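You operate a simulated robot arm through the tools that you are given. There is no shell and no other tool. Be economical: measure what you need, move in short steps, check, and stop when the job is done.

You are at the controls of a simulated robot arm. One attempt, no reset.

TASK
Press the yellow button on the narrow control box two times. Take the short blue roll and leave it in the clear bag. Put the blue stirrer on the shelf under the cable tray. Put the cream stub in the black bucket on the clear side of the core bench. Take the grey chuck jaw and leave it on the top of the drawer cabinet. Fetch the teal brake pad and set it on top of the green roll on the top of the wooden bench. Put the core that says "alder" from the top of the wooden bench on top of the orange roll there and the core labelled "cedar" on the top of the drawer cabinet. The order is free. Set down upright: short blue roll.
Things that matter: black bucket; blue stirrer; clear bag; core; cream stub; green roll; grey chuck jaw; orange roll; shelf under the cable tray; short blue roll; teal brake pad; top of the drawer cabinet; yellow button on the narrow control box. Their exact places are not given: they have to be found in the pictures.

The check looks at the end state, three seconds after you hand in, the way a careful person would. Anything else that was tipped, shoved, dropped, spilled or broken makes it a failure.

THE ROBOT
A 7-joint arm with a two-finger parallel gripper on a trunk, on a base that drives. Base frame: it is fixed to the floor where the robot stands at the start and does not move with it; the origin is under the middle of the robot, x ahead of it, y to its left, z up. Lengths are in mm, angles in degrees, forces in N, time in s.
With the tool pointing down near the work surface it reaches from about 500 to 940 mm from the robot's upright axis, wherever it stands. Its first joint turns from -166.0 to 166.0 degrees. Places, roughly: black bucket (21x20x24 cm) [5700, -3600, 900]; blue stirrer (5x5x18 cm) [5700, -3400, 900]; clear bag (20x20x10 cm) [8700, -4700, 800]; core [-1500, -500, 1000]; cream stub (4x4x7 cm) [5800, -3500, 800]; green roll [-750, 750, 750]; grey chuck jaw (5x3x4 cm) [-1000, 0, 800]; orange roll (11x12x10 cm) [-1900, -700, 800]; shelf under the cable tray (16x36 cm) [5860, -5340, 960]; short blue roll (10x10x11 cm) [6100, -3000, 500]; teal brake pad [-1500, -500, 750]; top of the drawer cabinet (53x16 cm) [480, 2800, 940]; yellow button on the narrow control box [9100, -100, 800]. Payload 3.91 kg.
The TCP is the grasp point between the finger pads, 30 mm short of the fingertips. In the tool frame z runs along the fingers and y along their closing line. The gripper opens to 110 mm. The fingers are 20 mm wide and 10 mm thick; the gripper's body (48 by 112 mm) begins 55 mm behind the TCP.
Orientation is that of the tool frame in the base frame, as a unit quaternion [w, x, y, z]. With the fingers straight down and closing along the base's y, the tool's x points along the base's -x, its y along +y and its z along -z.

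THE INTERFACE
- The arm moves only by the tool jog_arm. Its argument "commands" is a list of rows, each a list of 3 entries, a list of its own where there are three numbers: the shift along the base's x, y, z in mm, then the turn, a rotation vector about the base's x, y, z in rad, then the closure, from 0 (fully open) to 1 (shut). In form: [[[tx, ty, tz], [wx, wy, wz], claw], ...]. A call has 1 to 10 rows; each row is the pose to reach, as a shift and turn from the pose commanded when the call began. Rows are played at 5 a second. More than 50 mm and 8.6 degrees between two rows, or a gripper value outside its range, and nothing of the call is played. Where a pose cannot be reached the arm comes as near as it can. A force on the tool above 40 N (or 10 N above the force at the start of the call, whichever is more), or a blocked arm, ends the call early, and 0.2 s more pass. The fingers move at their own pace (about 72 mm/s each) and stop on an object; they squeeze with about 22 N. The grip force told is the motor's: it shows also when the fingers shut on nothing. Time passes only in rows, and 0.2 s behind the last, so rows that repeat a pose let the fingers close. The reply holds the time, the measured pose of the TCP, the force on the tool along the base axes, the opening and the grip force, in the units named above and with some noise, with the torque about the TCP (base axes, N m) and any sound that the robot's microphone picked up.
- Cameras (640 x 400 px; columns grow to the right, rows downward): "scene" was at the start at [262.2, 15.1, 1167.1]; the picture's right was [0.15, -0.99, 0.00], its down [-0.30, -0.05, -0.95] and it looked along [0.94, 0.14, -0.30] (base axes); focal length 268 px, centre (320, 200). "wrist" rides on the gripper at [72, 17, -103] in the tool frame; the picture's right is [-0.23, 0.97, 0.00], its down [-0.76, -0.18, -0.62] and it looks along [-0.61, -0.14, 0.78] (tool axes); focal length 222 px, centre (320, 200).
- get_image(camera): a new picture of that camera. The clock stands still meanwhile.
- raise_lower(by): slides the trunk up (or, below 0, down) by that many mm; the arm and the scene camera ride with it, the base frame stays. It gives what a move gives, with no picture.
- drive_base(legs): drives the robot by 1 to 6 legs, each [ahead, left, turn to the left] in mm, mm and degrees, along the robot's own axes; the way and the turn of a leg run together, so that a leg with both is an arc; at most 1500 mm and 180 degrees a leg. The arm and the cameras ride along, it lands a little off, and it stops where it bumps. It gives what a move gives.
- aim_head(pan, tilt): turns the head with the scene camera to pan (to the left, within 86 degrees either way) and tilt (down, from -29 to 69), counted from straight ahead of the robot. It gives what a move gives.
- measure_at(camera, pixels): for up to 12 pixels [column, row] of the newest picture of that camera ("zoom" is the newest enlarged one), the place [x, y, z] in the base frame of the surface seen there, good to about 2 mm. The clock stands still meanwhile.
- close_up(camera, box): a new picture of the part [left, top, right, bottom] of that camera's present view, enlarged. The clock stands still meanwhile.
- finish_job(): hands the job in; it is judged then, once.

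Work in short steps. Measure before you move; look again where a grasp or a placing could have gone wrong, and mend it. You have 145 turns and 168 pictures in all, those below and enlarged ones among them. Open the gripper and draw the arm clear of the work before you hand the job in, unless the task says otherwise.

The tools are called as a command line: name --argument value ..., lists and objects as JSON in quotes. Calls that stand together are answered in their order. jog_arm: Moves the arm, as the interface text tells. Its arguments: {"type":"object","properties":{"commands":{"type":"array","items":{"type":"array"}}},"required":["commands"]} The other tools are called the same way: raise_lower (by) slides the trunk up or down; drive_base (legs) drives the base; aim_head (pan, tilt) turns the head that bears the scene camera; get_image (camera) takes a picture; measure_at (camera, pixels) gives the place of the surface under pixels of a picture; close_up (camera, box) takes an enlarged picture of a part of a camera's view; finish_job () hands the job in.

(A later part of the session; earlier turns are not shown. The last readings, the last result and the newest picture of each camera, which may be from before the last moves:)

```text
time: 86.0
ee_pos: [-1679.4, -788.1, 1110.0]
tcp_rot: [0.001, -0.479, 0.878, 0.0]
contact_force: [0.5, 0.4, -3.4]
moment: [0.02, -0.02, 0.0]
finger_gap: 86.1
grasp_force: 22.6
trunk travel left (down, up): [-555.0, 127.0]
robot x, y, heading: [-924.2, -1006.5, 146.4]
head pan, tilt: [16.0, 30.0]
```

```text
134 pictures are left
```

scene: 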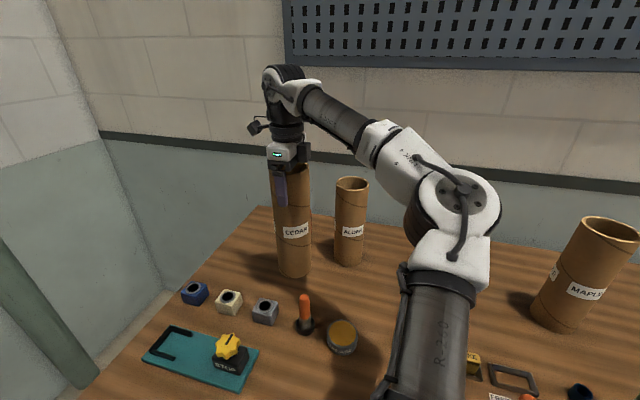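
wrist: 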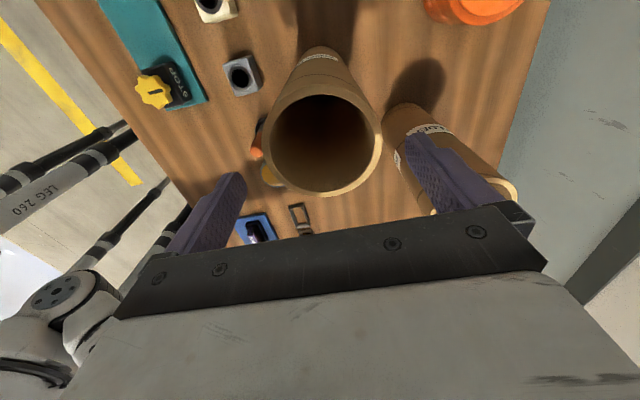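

Held firmly. I raise the trunk, back out from the bench and drive right toward the drawer cabinet area.

raise_lower --by 100

drive_base --legs '[[-600, 0, 0], [0, -1125, 0], [0, -1125, 0], [0, 0, -56]]'

aim_head --pan 10 --tilt 20

get_image --camera "scene"

```text
time: 87.3
ee_pos: [-1679.9, -788.3, 1208.7]
tcp_rot: [0.001, -0.48, 0.877, 0.0]
contact_force: [-0.3, 0.2, -3.3]
moment: [-0.03, -0.01, 0.02]
finger_gap: 86.0
grasp_force: 21.7
trunk travel left (down, up): [-655.0, 27.0]
robot x, y, heading: [-927.1, -1009.1, 146.6]
head pan, tilt: [16.0, 30.0]
```

```text
time: 110.6
ee_pos: [553.1, 1319.7, 1210.0]
tcp_rot: [-0.001, -0.019, 1.0, -0.001]
contact_force: [-0.7, 0.2, -4.1]
moment: [0.03, 0.02, 0.03]
finger_gap: 86.0
grasp_force: 22.4
trunk travel left (down, up): [-655.0, 27.0]
robot x, y, heading: [805.2, 570.9, 91.5]
head pan, tilt: [16.0, 30.0]
```

```text
time: 111.3
ee_pos: [552.8, 1319.4, 1208.2]
tcp_rot: [0.0, -0.021, 1.0, 0.0]
contact_force: [0.4, 0.3, -2.2]
moment: [0.01, 0.0, 0.04]
finger_gap: 86.1
grasp_force: 22.2
trunk travel left (down, up): [-655.0, 27.0]
robot x, y, heading: [806.2, 570.4, 91.5]
head pan, tilt: [10.0, 20.0]
```

```text
133 pictures are left
```

scene: 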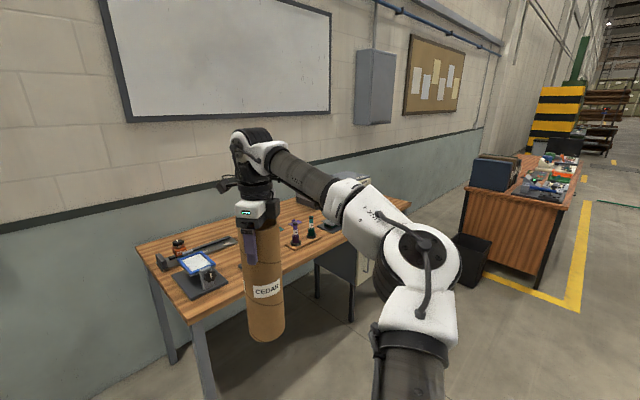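

The arm hides the cabinet; I measure the desk edge points and then step to see it.

measure_at --camera "scene" --pixels '[[195, 317], [138, 248], [300, 268], [355, 215], [410, 203], [305, 199], [370, 178], [190, 270], [460, 240], [296, 195], [540, 285], [360, 262]]'

close_up --camera "scene" --box '[270, 150, 420, 260]'

```text
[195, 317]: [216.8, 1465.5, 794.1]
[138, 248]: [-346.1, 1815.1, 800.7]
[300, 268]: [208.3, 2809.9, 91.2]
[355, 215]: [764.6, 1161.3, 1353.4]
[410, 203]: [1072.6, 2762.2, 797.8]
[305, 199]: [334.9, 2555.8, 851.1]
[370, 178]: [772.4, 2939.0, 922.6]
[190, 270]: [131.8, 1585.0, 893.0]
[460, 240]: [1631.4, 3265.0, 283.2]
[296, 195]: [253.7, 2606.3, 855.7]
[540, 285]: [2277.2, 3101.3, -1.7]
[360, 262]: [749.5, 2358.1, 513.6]
```

```text
3.64 times, centred on (345, 205) of scene
```

zoom: 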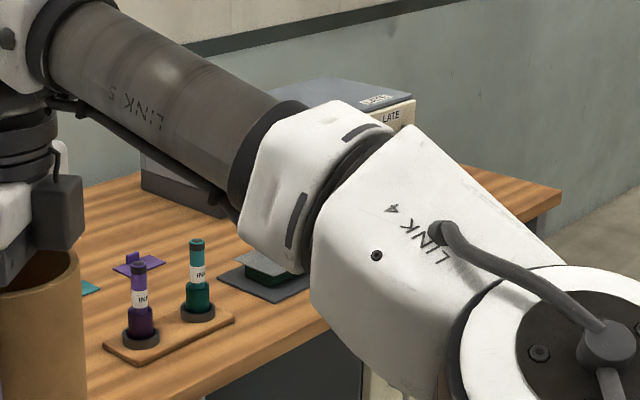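

The desk also faces heading ~147°. I turn left to that heading, and drive right along it, staying well off.

drive_base --legs '[[0, 0, 55.3], [0, -1400, 0]]'

aim_head --pan 0 --tilt 22

get_image --camera "scene"

```text
time: 125.0
ee_pos: [826.2, 1963.3, 1208.8]
tcp_rot: [0.0, -0.482, 0.876, -0.001]
contact_force: [-0.5, 0.7, -3.5]
moment: [-0.03, 0.0, -0.02]
finger_gap: 85.8
grasp_force: 21.9
trunk travel left (down, up): [-655.0, 27.0]
robot x, y, heading: [1586.9, 1745.2, 146.7]
head pan, tilt: [10.0, 20.0]
```

```text
time: 125.7
ee_pos: [825.5, 1962.1, 1208.3]
tcp_rot: [0.0, -0.482, 0.876, 0.0]
contact_force: [0.5, -0.5, -4.0]
moment: [0.0, 0.01, -0.03]
finger_gap: 85.9
grasp_force: 21.4
trunk travel left (down, up): [-655.0, 27.0]
robot x, y, heading: [1579.6, 1750.3, 146.8]
head pan, tilt: [0.0, 22.0]
```

```text
131 pictures are left
```

scene: 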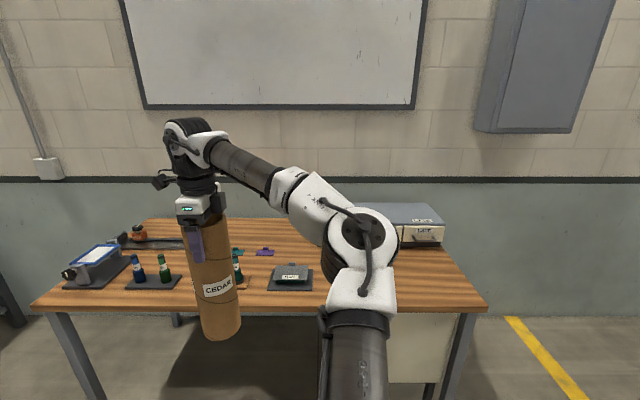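

The cabinet peeks out at (410,220). I enlarge and measure its visible top.

close_up --camera "scene" --box '[280, 190, 460, 290]'

measure_at --camera "scene" --pixels '[[380, 206], [430, 206], [437, 220], [400, 222], [440, 222], [420, 214], [445, 226], [420, 232], [422, 203], [385, 215]]'

```text
3.56 times, centred on (370, 240) of scene
```

zoom: 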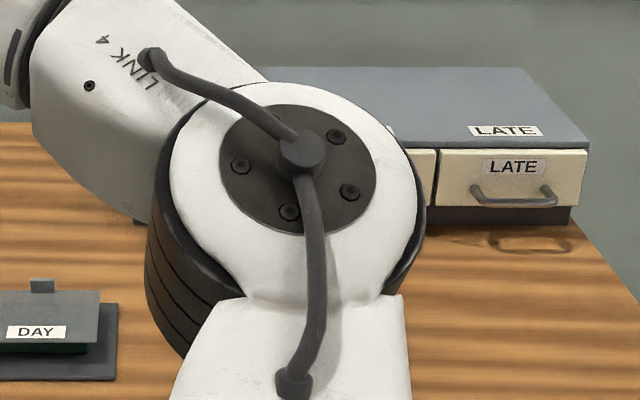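

```text
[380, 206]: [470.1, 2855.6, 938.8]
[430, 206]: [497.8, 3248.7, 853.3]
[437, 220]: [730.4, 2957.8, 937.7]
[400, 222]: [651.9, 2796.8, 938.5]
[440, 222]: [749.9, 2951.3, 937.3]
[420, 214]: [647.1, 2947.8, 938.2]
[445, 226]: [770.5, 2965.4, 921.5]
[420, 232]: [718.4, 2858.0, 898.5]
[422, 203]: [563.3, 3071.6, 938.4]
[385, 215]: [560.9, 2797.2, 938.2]
```

Cabinet top is z 938, right end near (750,2951). I lift the core a bit, drive right 440 and ahead 560.

jog_arm --commands '[[[0, 0, 20], [0, 0, 0], 1], [[0, 0, 40], [0, 0, 0], 1]]'

drive_base --legs '[[0, -440, 0], [560, 0, 0]]'

aim_head --pan 15 --tilt 25

get_image --camera "scene"

```text
time: 126.3
ee_pos: [826.9, 1961.8, 1249.9]
tcp_rot: [0.0, -0.482, 0.876, 0.0]
contact_force: [0.7, 0.2, -3.9]
moment: [0.0, -0.01, 0.04]
finger_gap: 86.0
grasp_force: 22.5
trunk travel left (down, up): [-655.0, 27.0]
robot x, y, heading: [1583.3, 1746.2, 147.0]
head pan, tilt: [0.0, 22.0]
```

```text
time: 133.0
ee_pos: [603.5, 2640.3, 1247.8]
tcp_rot: [-0.001, -0.48, 0.877, 0.0]
contact_force: [0.7, 0.4, -3.4]
moment: [0.01, -0.04, 0.03]
finger_gap: 85.7
grasp_force: 22.7
trunk travel left (down, up): [-655.0, 27.0]
robot x, y, heading: [1360.4, 2422.4, 146.5]
head pan, tilt: [0.0, 22.0]
```

```text
time: 133.8
ee_pos: [602.7, 2639.8, 1248.4]
tcp_rot: [0.0, -0.48, 0.877, 0.0]
contact_force: [0.0, 0.5, -3.1]
moment: [-0.01, 0.0, -0.02]
finger_gap: 85.8
grasp_force: 22.5
trunk travel left (down, up): [-655.0, 27.0]
robot x, y, heading: [1361.5, 2419.4, 146.6]
head pan, tilt: [15.0, 25.0]
```

```text
129 pictures are left
```

scene: 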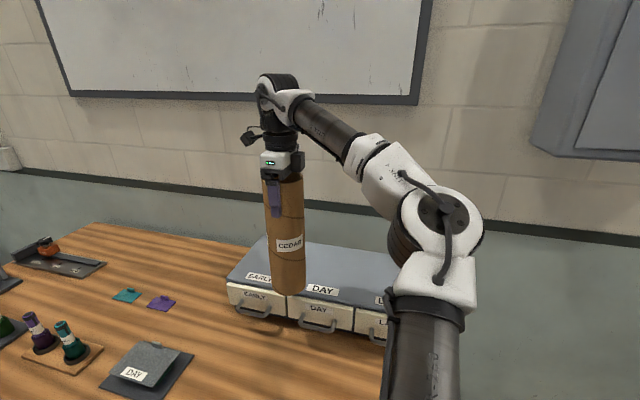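

I drive 90 mm closer, then extend the arm over the cabinet top.

drive_base --legs '[[90, 0, 0]]'

```text
time: 134.9
ee_pos: [528.6, 2689.5, 1248.7]
tcp_rot: [0.001, -0.48, 0.877, -0.001]
contact_force: [-0.2, 0.4, -3.8]
moment: [-0.01, -0.05, 0.03]
finger_gap: 86.1
grasp_force: 22.0
trunk travel left (down, up): [-655.0, 27.0]
robot x, y, heading: [1285.8, 2471.2, 146.6]
head pan, tilt: [15.0, 25.0]
```

Now shift (-22,+115) and lower most of the way.

jog_arm --commands '[[[-7, 38, 0], [0, 0, 0], 1], [[-14, 76, 0], [0, 0, 0], 1], [[-22, 115, 0], [0, 0, 0], 1], [[-22, 115, -25], [0, 0, 0], 1], [[-22, 115, -50], [0, 0, 0], 1], [[-22, 115, -50], [0, 0, 0], 1]]'

get_image --camera "scene"

```text
time: 136.3
ee_pos: [508.1, 2804.4, 1199.6]
tcp_rot: [0.0, -0.48, 0.877, 0.0]
contact_force: [1.2, -1.1, -3.0]
moment: [-0.02, -0.01, -0.03]
finger_gap: 85.9
grasp_force: 22.0
trunk travel left (down, up): [-655.0, 27.0]
robot x, y, heading: [1287.3, 2471.1, 146.5]
head pan, tilt: [15.0, 25.0]
```

```text
128 pictures are left
```

scene: 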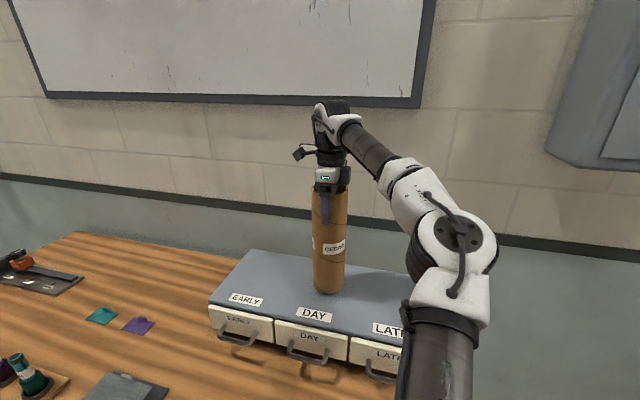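

Well placed over the top. I lower to contact, then release slowly and lift.

jog_arm --commands '[[[0, 0, -7], [0, 0, 0], 1], [[0, 0, -11], [0, 0, 0], 1], [[0, 0, -13.5], [0, 0, 0], 1], [[0, 0, -13.5], [0, 0, 0], 1]]'

```text
time: 137.3
ee_pos: [507.7, 2804.4, 1186.3]
tcp_rot: [0.0, -0.48, 0.877, 0.001]
contact_force: [0.3, -0.7, -2.2]
moment: [-0.02, 0.0, 0.01]
finger_gap: 85.7
grasp_force: 22.6
trunk travel left (down, up): [-655.0, 27.0]
robot x, y, heading: [1285.3, 2470.7, 146.7]
head pan, tilt: [15.0, 25.0]
```

Weight still mostly on the gripper; I go 1–3 mm lower until contact shows.

jog_arm --commands '[[[0, 0, -1], [0, 0, 0], 1], [[0, 0, -2], [0, 0, 0], 1], [[0, 0, -2], [0, 0, 0], 1]]'

```text
time: 138.1
ee_pos: [508.7, 2803.4, 1186.2]
tcp_rot: [0.0, -0.48, 0.877, 0.002]
contact_force: [-2.7, 2.1, 14.6]
moment: [0.38, 0.18, 0.02]
finger_gap: 86.0
grasp_force: 21.7
trunk travel left (down, up): [-655.0, 27.0]
robot x, y, heading: [1286.9, 2472.7, 146.4]
head pan, tilt: [15.0, 25.0]
```

Contact is made. I release and lift straight up.

jog_arm --commands '[[[0, 0, 1.5], [0, 0, 0], 1], [[0, 0, 1.5], [0, 0, 0], 0.1], [[0, 0, 1.5], [0, 0, 0], 0], [[0, 0, 1.5], [0, 0, 0], 0], [[0, 0, 35], [0, 0, 0], 0], [[0, 0, 75], [0, 0, 0], 0], [[0, 0, 105], [0, 0, 0], 0]]'

get_image --camera "scene"

```text
time: 139.7
ee_pos: [508.3, 2803.4, 1291.0]
tcp_rot: [0.0, -0.481, 0.877, 0.0]
contact_force: [-0.2, 0.6, 0.5]
moment: [-0.01, 0.01, -0.03]
finger_gap: 109.9
grasp_force: 0.0
trunk travel left (down, up): [-655.0, 27.0]
robot x, y, heading: [1287.5, 2473.3, 146.6]
head pan, tilt: [15.0, 25.0]
```

```text
127 pictures are left
```

scene: 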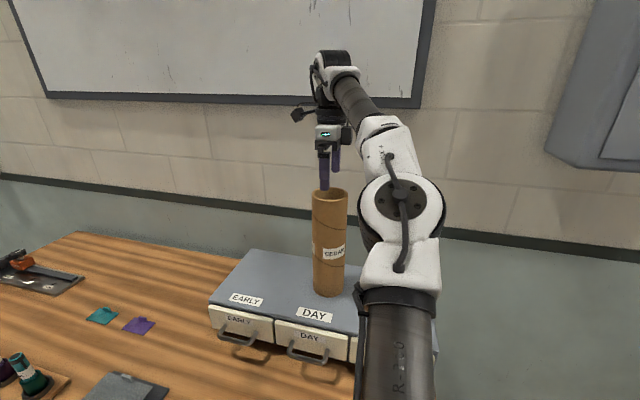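

Cedar stands well. I check my own base's clearance to the desk with the wrist view.

get_image --camera "wrist"

```text
126 pictures are left
```

wrist: 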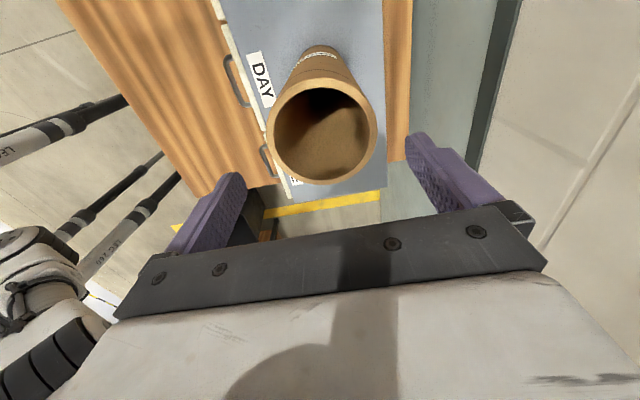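

Black legs run from my base to under the desk edge at (130,100), (165,155), (175,180). I measure them.

measure_at --camera "wrist" --pixels '[[125, 100], [85, 112], [30, 142], [160, 155], [90, 212], [175, 180], [120, 228], [110, 60], [60, 160], [100, 290], [20, 240], [5, 130]]'

```text
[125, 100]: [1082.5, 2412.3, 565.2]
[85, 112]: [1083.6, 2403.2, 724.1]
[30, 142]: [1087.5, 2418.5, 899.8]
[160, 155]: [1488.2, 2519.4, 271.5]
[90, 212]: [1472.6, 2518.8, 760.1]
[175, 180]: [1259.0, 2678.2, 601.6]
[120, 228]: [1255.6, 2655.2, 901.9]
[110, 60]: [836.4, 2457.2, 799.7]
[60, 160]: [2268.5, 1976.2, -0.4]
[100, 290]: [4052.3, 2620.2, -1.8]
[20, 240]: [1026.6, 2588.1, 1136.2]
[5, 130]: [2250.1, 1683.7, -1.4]
```

Posts are only ~210 mm from my axis, so I can go nearer. I back off and drive left all the way to the alder core.

drive_base --legs '[[-650, 0, 0], [0, 1450, 0], [0, 1450, 0], [0, 1430, 0]]'

aim_head --pan 12 --tilt 25

get_image --camera "scene"

```text
time: 176.1
ee_pos: [-1291.7, -1197.2, 1289.5]
tcp_rot: [-0.001, -0.491, 0.871, 0.0]
contact_force: [0.6, 1.0, 0.2]
moment: [-0.01, -0.02, 0.03]
finger_gap: 110.0
grasp_force: 0.1
trunk travel left (down, up): [-655.0, 27.0]
robot x, y, heading: [-504.8, -1511.9, 147.8]
head pan, tilt: [15.0, 25.0]
```

```text
time: 176.7
ee_pos: [-1291.2, -1196.9, 1289.4]
tcp_rot: [0.0, -0.492, 0.871, 0.001]
contact_force: [0.5, -0.4, 0.0]
moment: [0.03, 0.0, -0.03]
finger_gap: 110.2
grasp_force: 0.0
trunk travel left (down, up): [-655.0, 27.0]
robot x, y, heading: [-504.2, -1507.8, 148.1]
head pan, tilt: [12.0, 25.0]
```

```text
125 pictures are left
```

scene: 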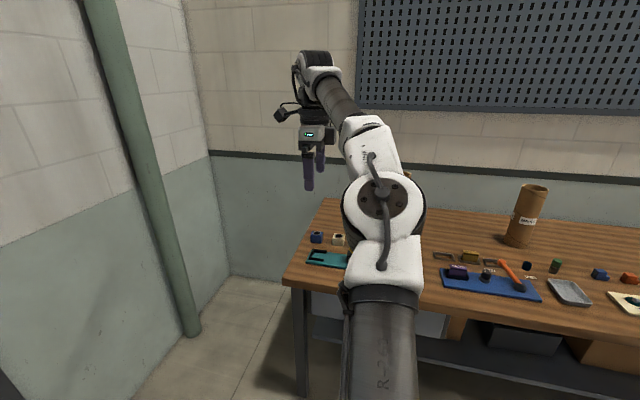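

The arm hides the alder. I drive ahead 500 mm and look again.

drive_base --legs '[[520, 0, -1.3]]'

aim_head --pan 5 --tilt 32

get_image --camera "scene"

get_image --camera "wrist"

```text
time: 179.7
ee_pos: [-1724.1, -897.9, 1289.4]
tcp_rot: [0.0, -0.482, 0.876, 0.0]
contact_force: [-0.7, 0.4, -0.1]
moment: [-0.01, -0.03, 0.01]
finger_gap: 110.0
grasp_force: 0.1
trunk travel left (down, up): [-655.0, 27.0]
robot x, y, heading: [-940.9, -1227.4, 146.6]
head pan, tilt: [12.0, 25.0]
```

```text
time: 180.4
ee_pos: [-1723.5, -897.9, 1290.4]
tcp_rot: [0.0, -0.481, 0.877, 0.001]
contact_force: [0.2, -0.7, -0.4]
moment: [0.0, 0.01, 0.03]
finger_gap: 110.1
grasp_force: 0.1
trunk travel left (down, up): [-655.0, 27.0]
robot x, y, heading: [-943.7, -1228.0, 146.7]
head pan, tilt: [5.0, 32.0]
```

```text
124 pictures are left
```

scene: 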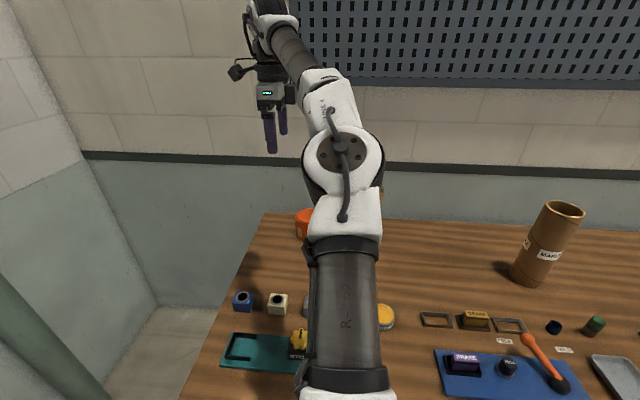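

```text
123 pictures are left
```

wrist: 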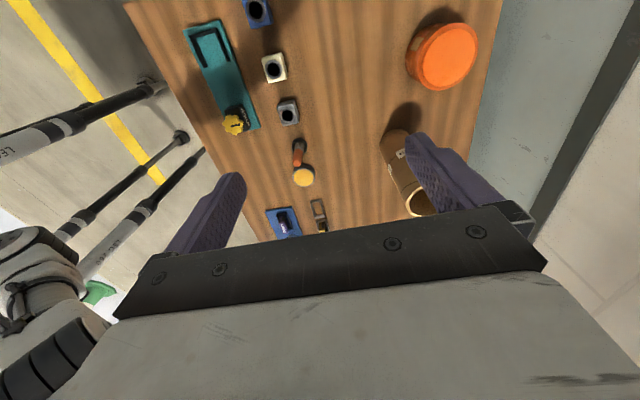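

The wrist view shows the orange roll (447,55), alder (405,170), and my feet (150,85). I measure them.

measure_at --camera "wrist" --pixels '[[450, 57], [432, 57], [473, 50], [460, 28], [440, 85], [425, 65], [478, 40], [150, 82], [181, 137], [203, 105], [420, 210], [408, 195]]'

close_up --camera "wrist" --box '[350, 0, 510, 100]'

```text
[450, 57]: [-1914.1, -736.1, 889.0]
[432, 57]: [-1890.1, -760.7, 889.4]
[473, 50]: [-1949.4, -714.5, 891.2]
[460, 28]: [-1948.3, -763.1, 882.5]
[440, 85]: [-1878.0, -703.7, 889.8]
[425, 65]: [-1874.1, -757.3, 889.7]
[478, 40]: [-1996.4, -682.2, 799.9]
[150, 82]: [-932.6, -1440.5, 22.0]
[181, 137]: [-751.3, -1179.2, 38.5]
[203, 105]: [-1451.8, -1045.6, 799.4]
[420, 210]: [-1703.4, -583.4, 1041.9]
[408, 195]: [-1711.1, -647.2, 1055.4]
```

```text
4.00 times, centred on (430, 50) of wrist
```

zoom: 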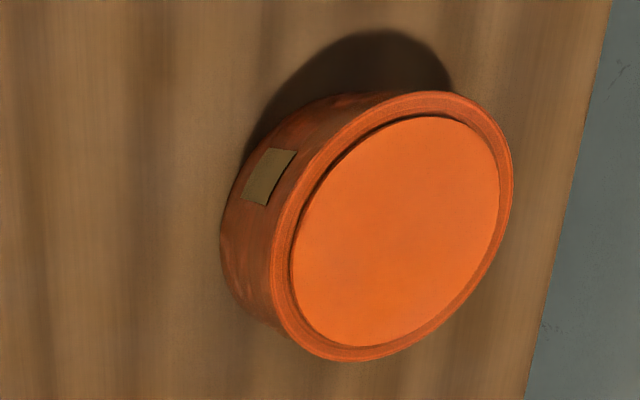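

I measure the disc's rim on the enlarged view for the orange roll's centre.

measure_at --camera "zoom" --pixels '[[296, 265], [496, 185], [432, 122], [362, 342], [396, 232], [310, 300], [480, 260], [340, 160]]'

```text
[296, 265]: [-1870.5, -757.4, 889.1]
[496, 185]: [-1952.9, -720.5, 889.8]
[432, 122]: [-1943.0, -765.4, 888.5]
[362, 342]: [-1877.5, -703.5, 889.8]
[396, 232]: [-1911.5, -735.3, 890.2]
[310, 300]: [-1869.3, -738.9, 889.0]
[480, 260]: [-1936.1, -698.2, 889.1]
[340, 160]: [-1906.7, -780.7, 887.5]
```

Orange disc centre ≈ (-1911,-738,889). My feet are near my axis, so I drive ahead 210 mm.

drive_base --legs '[[210, 0, 0]]'

```text
time: 182.1
ee_pos: [-1899.6, -782.7, 1289.5]
tcp_rot: [0.001, -0.482, 0.876, 0.0]
contact_force: [0.8, 0.6, -0.5]
moment: [-0.02, -0.04, 0.0]
finger_gap: 110.0
grasp_force: 0.1
trunk travel left (down, up): [-655.0, 27.0]
robot x, y, heading: [-1121.7, -1114.8, 146.8]
head pan, tilt: [5.0, 32.0]
```

I move over the alder (+169,+169), lowering to z≈1110.

jog_arm --commands '[[[28, 28, -20], [0, 0, 0], 0], [[56, 56, -50], [0, 0, 0], 0], [[84, 84, -80], [0, 0, 0], 0], [[112, 112, -110], [0, 0, 0], 0], [[140, 140, -130], [0, 0, 0], 0], [[168.6, 168.7, -150], [0, 0, 0], 0], [[168.6, 168.7, -175], [0, 0, 0], 0], [[168.6, 168.7, -175], [0, 0, 0], 0]]'

get_image --camera "wrist"

get_image --camera "scene"

```text
time: 183.8
ee_pos: [-1729.5, -614.7, 1115.0]
tcp_rot: [0.0, -0.482, 0.876, 0.0]
contact_force: [-0.1, 0.5, 0.5]
moment: [0.02, 0.05, 0.01]
finger_gap: 110.2
grasp_force: 0.1
trunk travel left (down, up): [-655.0, 27.0]
robot x, y, heading: [-1118.4, -1113.9, 146.6]
head pan, tilt: [5.0, 32.0]
```

```text
121 pictures are left
```

wrist: 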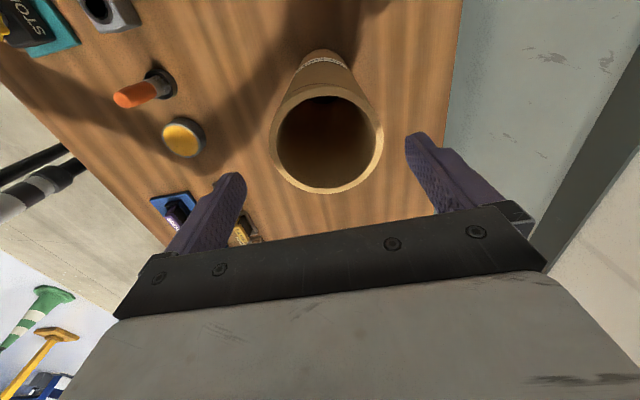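

```text
120 pictures are left
```

scene: 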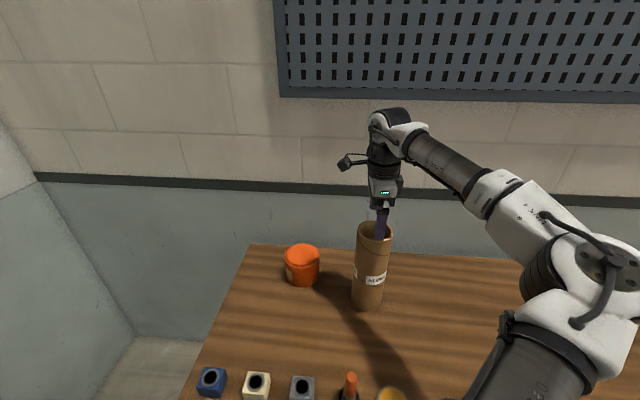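

Centred over the alder. Descend 99 mm, grip, lift 135.

jog_arm --commands '[[[0, 0, -35], [0, 0, 0], 0], [[0, 0, -70], [0, 0, 0], 0], [[0, 0, -99], [0, 0, 0], 0], [[0, 0, -99], [0, 0, 0], 0.3], [[0, 0, -99], [0, 0, 0], 0.6], [[0, 0, -99], [0, 0, 0], 1], [[0, 0, -99], [0, 0, 0], 1]]'

jog_arm --commands '[[[0, 0, 10], [0, 0, 0], 1], [[0, 0, 40], [0, 0, 0], 1], [[0, 0, 75], [0, 0, 0], 1], [[0, 0, 110], [0, 0, 0], 1], [[0, 0, 140], [0, 0, 0], 1]]'

```text
time: 185.4
ee_pos: [-1730.3, -615.0, 1014.1]
tcp_rot: [0.0, -0.482, 0.876, 0.0]
contact_force: [-0.2, -0.2, 0.4]
moment: [-0.03, 0.01, 0.02]
finger_gap: 86.0
grasp_force: 22.1
trunk travel left (down, up): [-655.0, 27.0]
robot x, y, heading: [-1120.9, -1112.8, 147.0]
head pan, tilt: [5.0, 32.0]
```

```text
time: 186.7
ee_pos: [-1728.9, -612.9, 1156.1]
tcp_rot: [0.001, -0.483, 0.876, 0.001]
contact_force: [-0.1, -1.0, -4.1]
moment: [0.02, 0.0, 0.0]
finger_gap: 86.2
grasp_force: 22.2
trunk travel left (down, up): [-655.0, 27.0]
robot x, y, heading: [-1118.3, -1113.6, 146.7]
head pan, tilt: [5.0, 32.0]
```

Lifted. I carry it over the orange roll and lower to ~8 mm above.

jog_arm --commands '[[[-30, -21, 0], [0, 0, 0], 1], [[-60, -42, 0], [0, 0, 0], 1], [[-95, -65, 0], [0, 0, 0], 1], [[-130, -90, 0], [0, 0, 0], 1], [[-160, -110, 0], [0, 0, 0], 1], [[-181.5, -124.5, 0], [0, 0, 0], 1], [[-181.5, -124.5, -25], [0, 0, 0], 1], [[-181.5, -124.5, -42], [0, 0, 0], 1], [[-181.5, -124.5, -42], [0, 0, 0], 1]]'

close_up --camera "scene" --box '[220, 140, 400, 320]'

get_image --camera "wrist"

```text
time: 188.7
ee_pos: [-1912.9, -738.8, 1113.4]
tcp_rot: [0.0, -0.482, 0.876, 0.0]
contact_force: [-0.2, -0.2, -3.2]
moment: [-0.02, -0.02, 0.02]
finger_gap: 85.6
grasp_force: 21.9
trunk travel left (down, up): [-655.0, 27.0]
robot x, y, heading: [-1116.1, -1114.3, 147.0]
head pan, tilt: [5.0, 32.0]
```

```text
2.22 times, centred on (310, 230) of scene
```

zoom: 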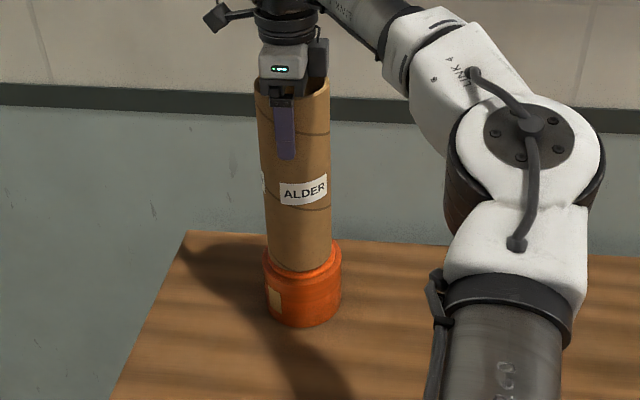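

```text
118 pictures are left
```

wrist: 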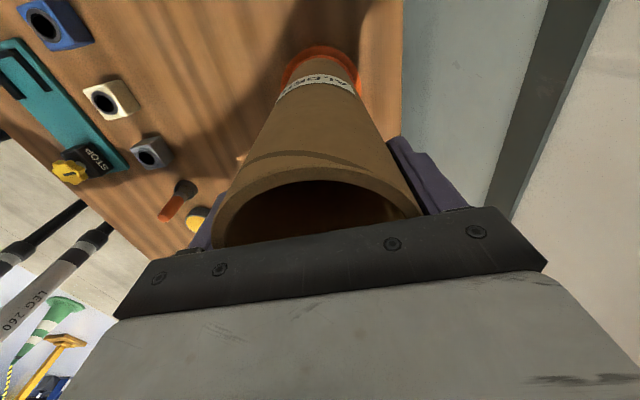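

The core is about 2–3 mm left of the roll's centre; I correct and lower to contact.

jog_arm --commands '[[[1.8, 2.2, -3], [0, 0, 0], 1], [[1.8, 2.2, -6], [0, 0, 0], 1], [[1.8, 2.2, -8], [0, 0, 0], 1], [[1.8, 2.2, -9.5], [0, 0, 0], 1], [[1.8, 2.2, -9.5], [0, 0, 0], 1]]'

```text
time: 189.8
ee_pos: [-1909.7, -738.2, 1105.9]
tcp_rot: [0.0, -0.482, 0.876, 0.002]
contact_force: [-1.1, 1.4, 12.2]
moment: [-0.04, -0.2, 0.02]
finger_gap: 85.9
grasp_force: 22.0
trunk travel left (down, up): [-655.0, 27.0]
robot x, y, heading: [-1119.8, -1114.1, 146.8]
head pan, tilt: [5.0, 32.0]
```

Contact made. I ease up 1.5 mm, open and lift away.

jog_arm --commands '[[[0, 0, 1.5], [0, 0, 0], 1], [[0, 0, 1.5], [0, 0, 0], 0.1], [[0, 0, 1.5], [0, 0, 0], 0], [[0, 0, 1.5], [0, 0, 0], 0], [[0, 0, 30], [0, 0, 0], 0], [[0, 0, 65], [0, 0, 0], 0], [[0, 0, 105], [0, 0, 0], 0], [[0, 0, 120], [0, 0, 0], 0]]'

get_image --camera "scene"

```text
time: 191.7
ee_pos: [-1909.9, -735.6, 1224.4]
tcp_rot: [0.0, -0.483, 0.876, 0.0]
contact_force: [-0.4, -0.5, 0.0]
moment: [-0.02, 0.01, 0.0]
finger_gap: 109.9
grasp_force: 0.0
trunk travel left (down, up): [-655.0, 27.0]
robot x, y, heading: [-1117.9, -1113.7, 146.7]
head pan, tilt: [5.0, 32.0]
```

```text
117 pictures are left
```

scene: 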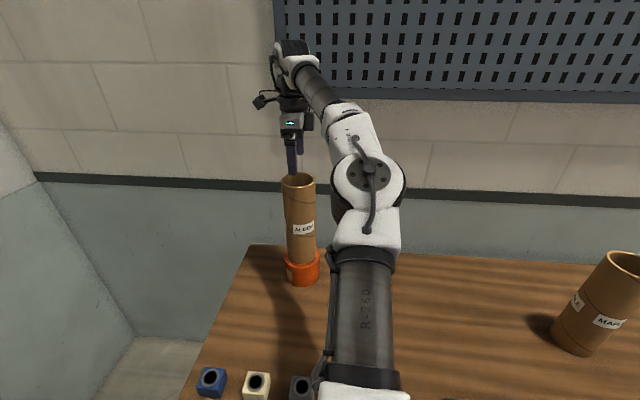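

Alder stands on the orange roll. I back off and drive right to the grey jaw.

drive_base --legs '[[-300, 0, 0], [0, -1010, 0]]'

raise_lower --by -210

aim_head --pan -5 --tilt 32

get_image --camera "scene"

get_image --camera "wrist"

```text
time: 201.5
ee_pos: [-1104.8, -53.3, 1224.3]
tcp_rot: [-0.001, -0.481, 0.877, 0.0]
contact_force: [-0.2, 0.6, 0.3]
moment: [-0.02, -0.02, 0.0]
finger_gap: 109.9
grasp_force: 0.0
trunk travel left (down, up): [-655.0, 27.0]
robot x, y, heading: [-310.8, -429.9, 146.8]
head pan, tilt: [5.0, 32.0]
```

```text
time: 203.7
ee_pos: [-1103.9, -52.8, 1014.7]
tcp_rot: [0.0, -0.481, 0.877, -0.001]
contact_force: [-0.3, 0.3, 0.2]
moment: [-0.03, -0.04, 0.0]
finger_gap: 110.0
grasp_force: 0.1
trunk travel left (down, up): [-445.0, 237.0]
robot x, y, heading: [-313.9, -432.3, 146.3]
head pan, tilt: [5.0, 32.0]
```

```text
time: 204.4
ee_pos: [-1103.4, -54.0, 1014.5]
tcp_rot: [0.0, -0.481, 0.877, 0.0]
contact_force: [-0.3, -0.4, 0.3]
moment: [0.01, 0.02, 0.01]
finger_gap: 109.9
grasp_force: 0.0
trunk travel left (down, up): [-445.0, 237.0]
robot x, y, heading: [-314.0, -433.0, 146.6]
head pan, tilt: [-5.0, 32.0]
```

```text
116 pictures are left
```

scene: 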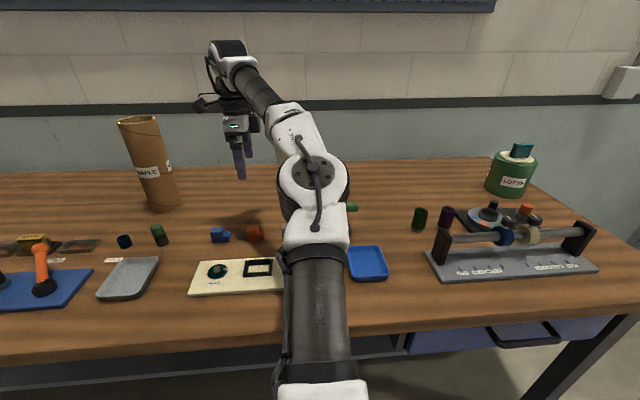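

```text
115 pictures are left
```

wrist: 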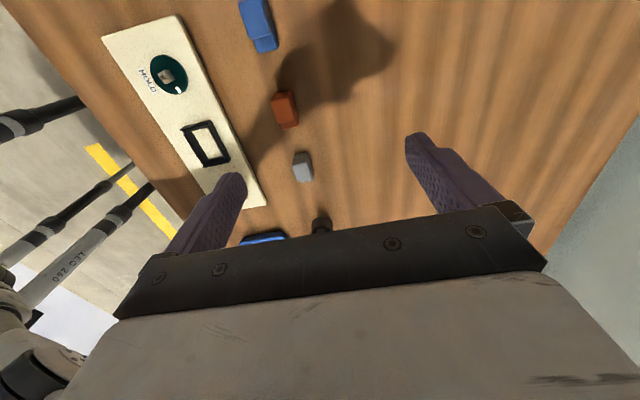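

The grey jaw is at (303,168) in the wrist view. I enlarge and measure.

close_up --camera "wrist" --box '[260, 130, 340, 210]'

measure_at --camera "zoom" --pixels '[[340, 200], [340, 250], [340, 300], [340, 350], [300, 230], [390, 230], [310, 370], [390, 350], [340, 390], [320, 190], [290, 260], [400, 330]]'

```text
5.00 times, centred on (300, 170) of wrist
```

zoom: 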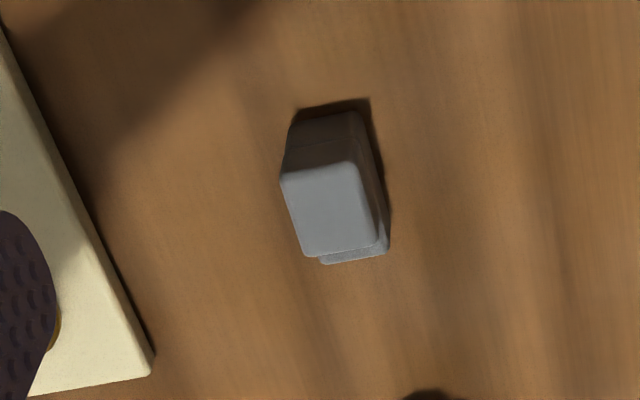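

```text
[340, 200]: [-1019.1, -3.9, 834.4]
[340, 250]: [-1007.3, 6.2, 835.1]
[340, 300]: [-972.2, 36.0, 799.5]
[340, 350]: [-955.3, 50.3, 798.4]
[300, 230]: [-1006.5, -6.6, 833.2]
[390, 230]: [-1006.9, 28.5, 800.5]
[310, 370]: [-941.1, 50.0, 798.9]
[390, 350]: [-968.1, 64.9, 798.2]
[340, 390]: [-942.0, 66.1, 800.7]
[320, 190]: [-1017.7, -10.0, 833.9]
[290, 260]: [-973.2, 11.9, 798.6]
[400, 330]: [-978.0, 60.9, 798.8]
```

I measure the jaw's top corners and step.

measure_at --camera "zoom" --pixels '[[288, 182], [345, 168], [372, 243], [310, 250], [330, 210], [360, 257], [385, 235], [330, 262], [320, 150]]'

close_up --camera "scene" --box '[200, 205, 300, 265]'

```text
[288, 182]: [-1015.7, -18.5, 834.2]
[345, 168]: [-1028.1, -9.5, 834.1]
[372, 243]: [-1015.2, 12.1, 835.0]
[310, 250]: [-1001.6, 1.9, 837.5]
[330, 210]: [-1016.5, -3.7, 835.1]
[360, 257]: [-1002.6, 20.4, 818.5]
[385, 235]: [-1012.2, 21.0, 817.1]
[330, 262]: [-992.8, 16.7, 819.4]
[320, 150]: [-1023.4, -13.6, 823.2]
```

```text
6.40 times, centred on (250, 235) of scene
```

zoom: 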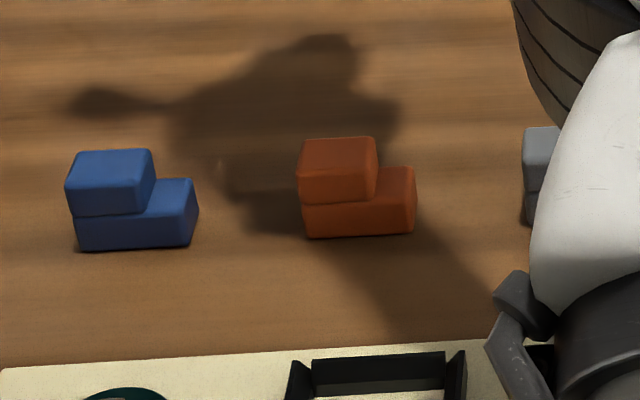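

Jaw block centre ≈ (-1013,-1), top 835. I move above with a narrower opening and check.

jog_arm --commands '[[[30, 18, -35], [0, 0, 0], 0.3], [[60, 36, -70], [0, 0, 0], 0.5], [[91, 53.5, -100], [0, 0, 0], 0.55], [[91, 53.5, -135], [0, 0, 0], 0.55], [[91, 53.5, -135], [0, 0, 0], 0.55]]'

get_image --camera "wrist"

```text
time: 205.6
ee_pos: [-1012.7, 0.4, 878.2]
tcp_rot: [0.0, -0.48, 0.877, 0.001]
contact_force: [-0.6, -0.4, -0.6]
moment: [-0.01, 0.03, 0.0]
finger_gap: 49.7
grasp_force: 0.1
trunk travel left (down, up): [-445.0, 237.0]
robot x, y, heading: [-310.7, -432.5, 146.5]
head pan, tilt: [-5.0, 32.0]
```

```text
112 pictures are left
```

wrist: 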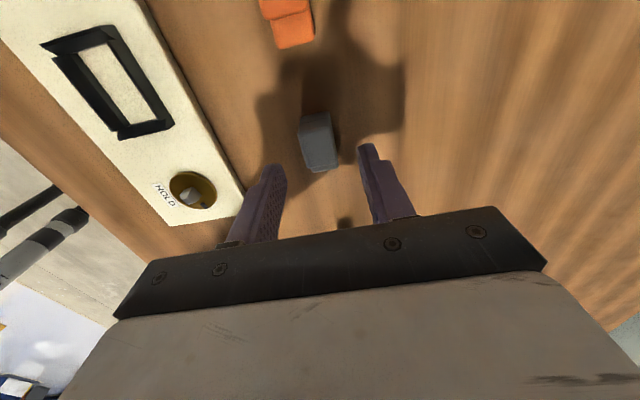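

Jaw centred between fingers. Descend 42 mm, close, lift.

jog_arm --commands '[[[0, 0, -25], [0, 0, 0], 0.55], [[0, 0, -42], [0, 0, 0], 0.55], [[0, 0, -42], [0, 0, 0], 0.8], [[0, 0, -42], [0, 0, 0], 1], [[0, 0, -42], [0, 0, 0], 1]]'

jog_arm --commands '[[[0, 0, 30], [0, 0, 0], 1], [[0, 0, 75], [0, 0, 0], 1], [[0, 0, 120], [0, 0, 0], 1], [[0, 0, 165], [0, 0, 0], 1]]'

get_image --camera "wrist"

```text
time: 206.8
ee_pos: [-1013.6, 0.0, 835.0]
tcp_rot: [0.0, -0.481, 0.877, 0.0]
contact_force: [0.4, 0.2, -0.2]
moment: [0.0, 0.0, 0.0]
finger_gap: 23.7
grasp_force: 21.7
trunk travel left (down, up): [-445.0, 237.0]
robot x, y, heading: [-310.2, -429.5, 146.8]
head pan, tilt: [-5.0, 32.0]
```

```text
time: 207.8
ee_pos: [-1013.7, 0.0, 1001.8]
tcp_rot: [0.0, -0.482, 0.876, -0.001]
contact_force: [-0.6, -0.2, -2.9]
moment: [-0.01, -0.02, -0.02]
finger_gap: 24.2
grasp_force: 21.9
trunk travel left (down, up): [-445.0, 237.0]
robot x, y, heading: [-312.8, -432.3, 146.7]
head pan, tilt: [-5.0, 32.0]
```

```text
111 pictures are left
```

wrist: 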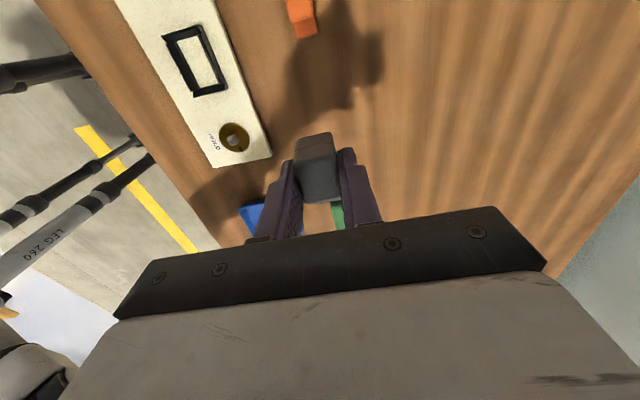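

Jaw held. I back off, drive right 3 m to the cabinet and check there.

raise_lower --by 60

drive_base --legs '[[-380, 0, 0], [0, -1500, 0], [0, -1500, 0]]'

aim_head --pan 10 --tilt 25

get_image --camera "scene"

```text
time: 208.8
ee_pos: [-1012.6, 0.0, 1061.5]
tcp_rot: [0.0, -0.482, 0.876, 0.0]
contact_force: [-0.7, -0.6, -1.8]
moment: [-0.02, -0.01, 0.01]
finger_gap: 23.8
grasp_force: 22.5
trunk travel left (down, up): [-505.0, 177.0]
robot x, y, heading: [-316.0, -432.4, 146.8]
head pan, tilt: [-5.0, 32.0]
```

```text
time: 234.1
ee_pos: [978.5, 2284.1, 1061.3]
tcp_rot: [0.0, -0.482, 0.876, 0.0]
contact_force: [-0.7, 0.6, -2.1]
moment: [0.02, -0.01, -0.03]
finger_gap: 24.0
grasp_force: 22.3
trunk travel left (down, up): [-505.0, 177.0]
robot x, y, heading: [1684.1, 1851.8, 146.7]
head pan, tilt: [-5.0, 32.0]
```

```text
time: 234.8
ee_pos: [977.2, 2284.6, 1060.5]
tcp_rot: [0.0, -0.482, 0.876, 0.0]
contact_force: [-0.1, -0.1, -2.1]
moment: [-0.04, 0.0, 0.0]
finger_gap: 24.0
grasp_force: 22.0
trunk travel left (down, up): [-505.0, 177.0]
robot x, y, heading: [1679.2, 1853.9, 146.6]
head pan, tilt: [10.0, 25.0]
```

```text
110 pictures are left
```

scene: 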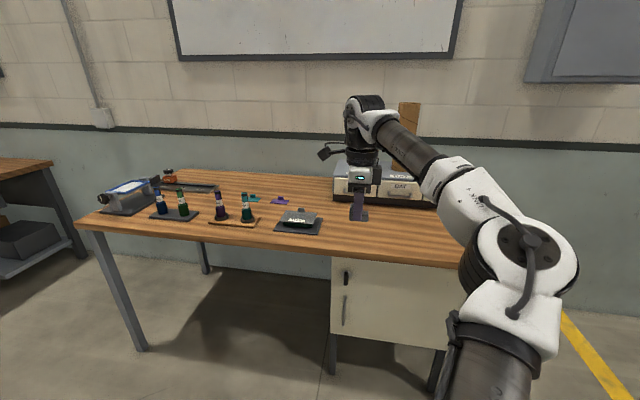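

TCP is aligned with the cabinet's left part. I drive ahead 670 mm.

drive_base --legs '[[670, 0, 0]]'

get_image --camera "wrist"

get_image --camera "scene"

```text
time: 238.5
ee_pos: [417.0, 2659.3, 1060.9]
tcp_rot: [0.0, -0.48, 0.877, 0.0]
contact_force: [-0.3, -0.5, -1.8]
moment: [-0.02, -0.02, -0.04]
finger_gap: 24.1
grasp_force: 22.6
trunk travel left (down, up): [-505.0, 177.0]
robot x, y, heading: [1117.3, 2224.5, 146.5]
head pan, tilt: [10.0, 25.0]
```

```text
109 pictures are left
```

wrist: 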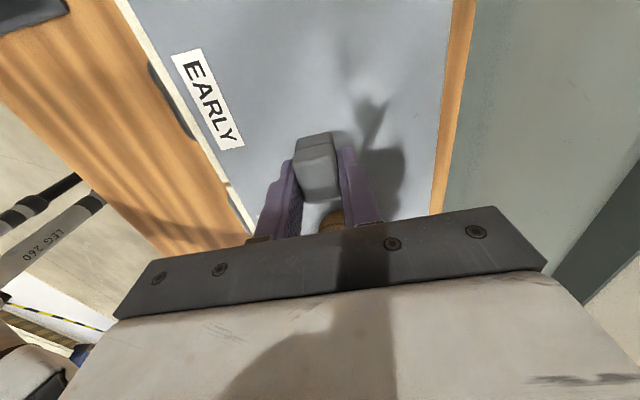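

```text
108 pictures are left
```

scene: 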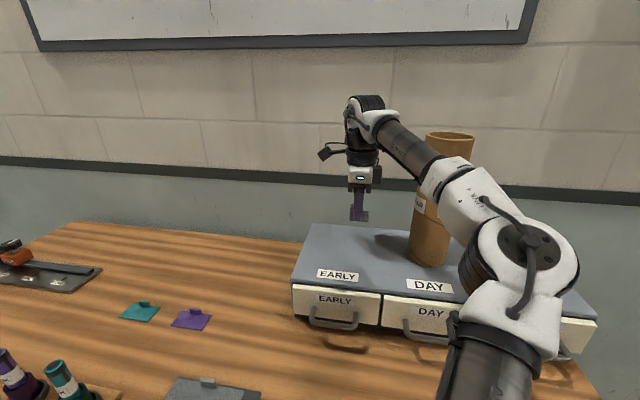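

Lower the jaw onto the cabinet top.

jog_arm --commands '[[[0, 0, -35], [0, 0, 0], 1], [[0, 0, -65], [0, 0, 0], 1], [[0, 0, -82], [0, 0, 0], 1], [[0, 0, -86], [0, 0, 0], 1], [[0, 0, -88], [0, 0, 0], 1], [[0, 0, -88], [0, 0, 0], 1]]'

```text
time: 239.9
ee_pos: [418.3, 2659.9, 973.5]
tcp_rot: [0.0, -0.479, 0.878, 0.0]
contact_force: [0.1, 0.4, -1.8]
moment: [0.0, 0.0, -0.01]
finger_gap: 23.9
grasp_force: 21.5
trunk travel left (down, up): [-505.0, 177.0]
robot x, y, heading: [1114.2, 2222.5, 146.5]
head pan, tilt: [10.0, 25.0]
```

Nearly there; 2 mm more, then check the force.

jog_arm --commands '[[[0, 0, -1], [0, 0, 0], 1], [[0, 0, -2], [0, 0, 0], 1], [[0, 0, -2], [0, 0, 0], 1]]'

```text
time: 240.7
ee_pos: [419.5, 2658.5, 974.2]
tcp_rot: [-0.001, -0.479, 0.878, 0.002]
contact_force: [-4.0, 3.1, 10.5]
moment: [0.05, -0.03, 0.02]
finger_gap: 23.7
grasp_force: 22.6
trunk travel left (down, up): [-505.0, 177.0]
robot x, y, heading: [1112.8, 2221.3, 146.4]
head pan, tilt: [10.0, 25.0]
```

Contact. Release and lift.

jog_arm --commands '[[[0, 0, 1], [0, 0, 0], 0.9], [[0, 0, 1], [0, 0, 0], 0.65], [[0, 0, 1], [0, 0, 0], 0.6], [[0, 0, 30], [0, 0, 0], 0.6], [[0, 0, 70], [0, 0, 0], 0.6], [[0, 0, 115], [0, 0, 0], 0.5]]'

get_image --camera "wrist"

```text
time: 242.1
ee_pos: [417.7, 2658.7, 1088.3]
tcp_rot: [0.001, -0.48, 0.877, 0.0]
contact_force: [0.1, -0.3, -0.8]
moment: [0.02, 0.02, -0.03]
finger_gap: 55.1
grasp_force: 0.1
trunk travel left (down, up): [-505.0, 177.0]
robot x, y, heading: [1118.2, 2223.2, 146.3]
head pan, tilt: [10.0, 25.0]
```

```text
107 pictures are left
```

wrist: 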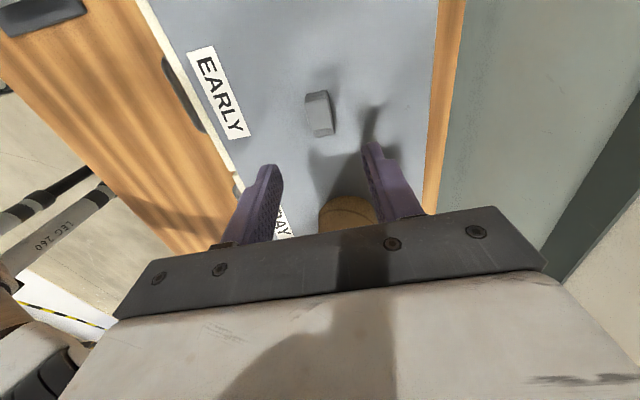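

Jaw sits on the cabinet. I back off and tuck the arm in for the long drive, turning right toward the far work area.

drive_base --legs '[[-650, 0, 0]]'

jog_arm --commands '[[[40, -27, 0], [0, 0, 0], 0.5], [[80, -54, 0], [0, 0, 0], 0.5], [[120, -81, 0], [0, 0, 0], 0.5], [[160, -108, 0], [0, 0, 0], 0.5], [[200, -135, 0], [0, 0, 0], 0.5]]'

drive_base --legs '[[0, 0, -100], [0, 0, -60]]'

aim_head --pan -45 --tilt 12

get_image --camera "scene"

aim_head --pan 20 --tilt 12

get_image --camera "scene"

```text
time: 245.7
ee_pos: [955.1, 2303.5, 1087.9]
tcp_rot: [0.0, -0.48, 0.877, 0.0]
contact_force: [0.3, -0.2, 0.3]
moment: [0.02, 0.0, 0.03]
finger_gap: 55.2
grasp_force: 0.0
trunk travel left (down, up): [-505.0, 177.0]
robot x, y, heading: [1653.8, 1865.6, 146.3]
head pan, tilt: [10.0, 25.0]
```

```text
time: 246.9
ee_pos: [1155.9, 2166.8, 1086.6]
tcp_rot: [0.0, -0.48, 0.877, 0.0]
contact_force: [0.0, 0.1, 0.1]
moment: [-0.05, 0.01, -0.01]
finger_gap: 55.2
grasp_force: 0.1
trunk travel left (down, up): [-505.0, 177.0]
robot x, y, heading: [1654.3, 1865.4, 146.2]
head pan, tilt: [10.0, 25.0]
```

```text
time: 254.4
ee_pos: [2223.1, 1743.2, 1085.6]
tcp_rot: [0.0, 0.788, 0.615, 0.0]
contact_force: [1.1, 0.8, -0.5]
moment: [0.0, -0.02, 0.04]
finger_gap: 55.2
grasp_force: 0.0
trunk travel left (down, up): [-505.0, 177.0]
robot x, y, heading: [1653.5, 1869.0, -15.0]
head pan, tilt: [10.0, 25.0]
```

```text
time: 255.7
ee_pos: [2223.0, 1743.3, 1086.1]
tcp_rot: [0.0, 0.788, 0.615, -0.001]
contact_force: [-0.2, -0.5, -0.4]
moment: [-0.02, -0.03, -0.06]
finger_gap: 55.4
grasp_force: 0.0
trunk travel left (down, up): [-505.0, 177.0]
robot x, y, heading: [1649.6, 1865.6, -15.0]
head pan, tilt: [-45.0, 12.0]
```

```text
106 pictures are left
```

scene: 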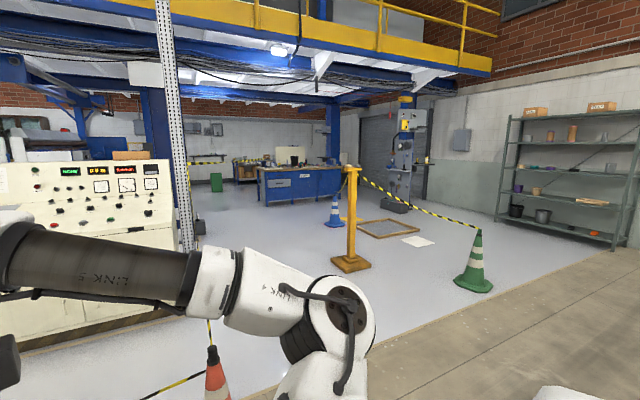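

```text
time: 257.0
ee_pos: [2223.7, 1744.5, 1085.2]
tcp_rot: [0.0, 0.789, 0.615, 0.0]
contact_force: [0.6, -0.5, -0.2]
moment: [0.0, 0.0, 0.0]
finger_gap: 55.2
grasp_force: 0.1
trunk travel left (down, up): [-505.0, 177.0]
robot x, y, heading: [1653.8, 1867.2, -15.1]
head pan, tilt: [20.0, 12.0]
```

```text
105 pictures are left
```

scene: 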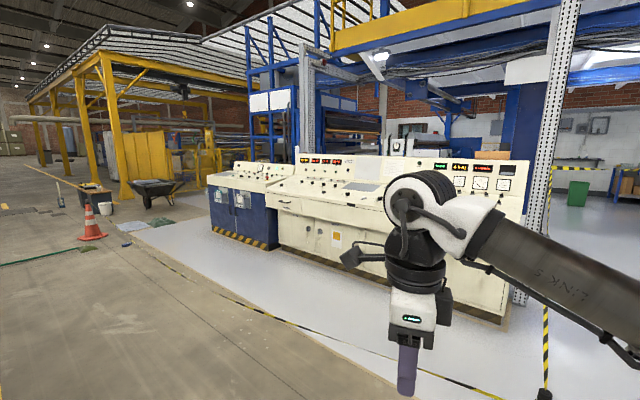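

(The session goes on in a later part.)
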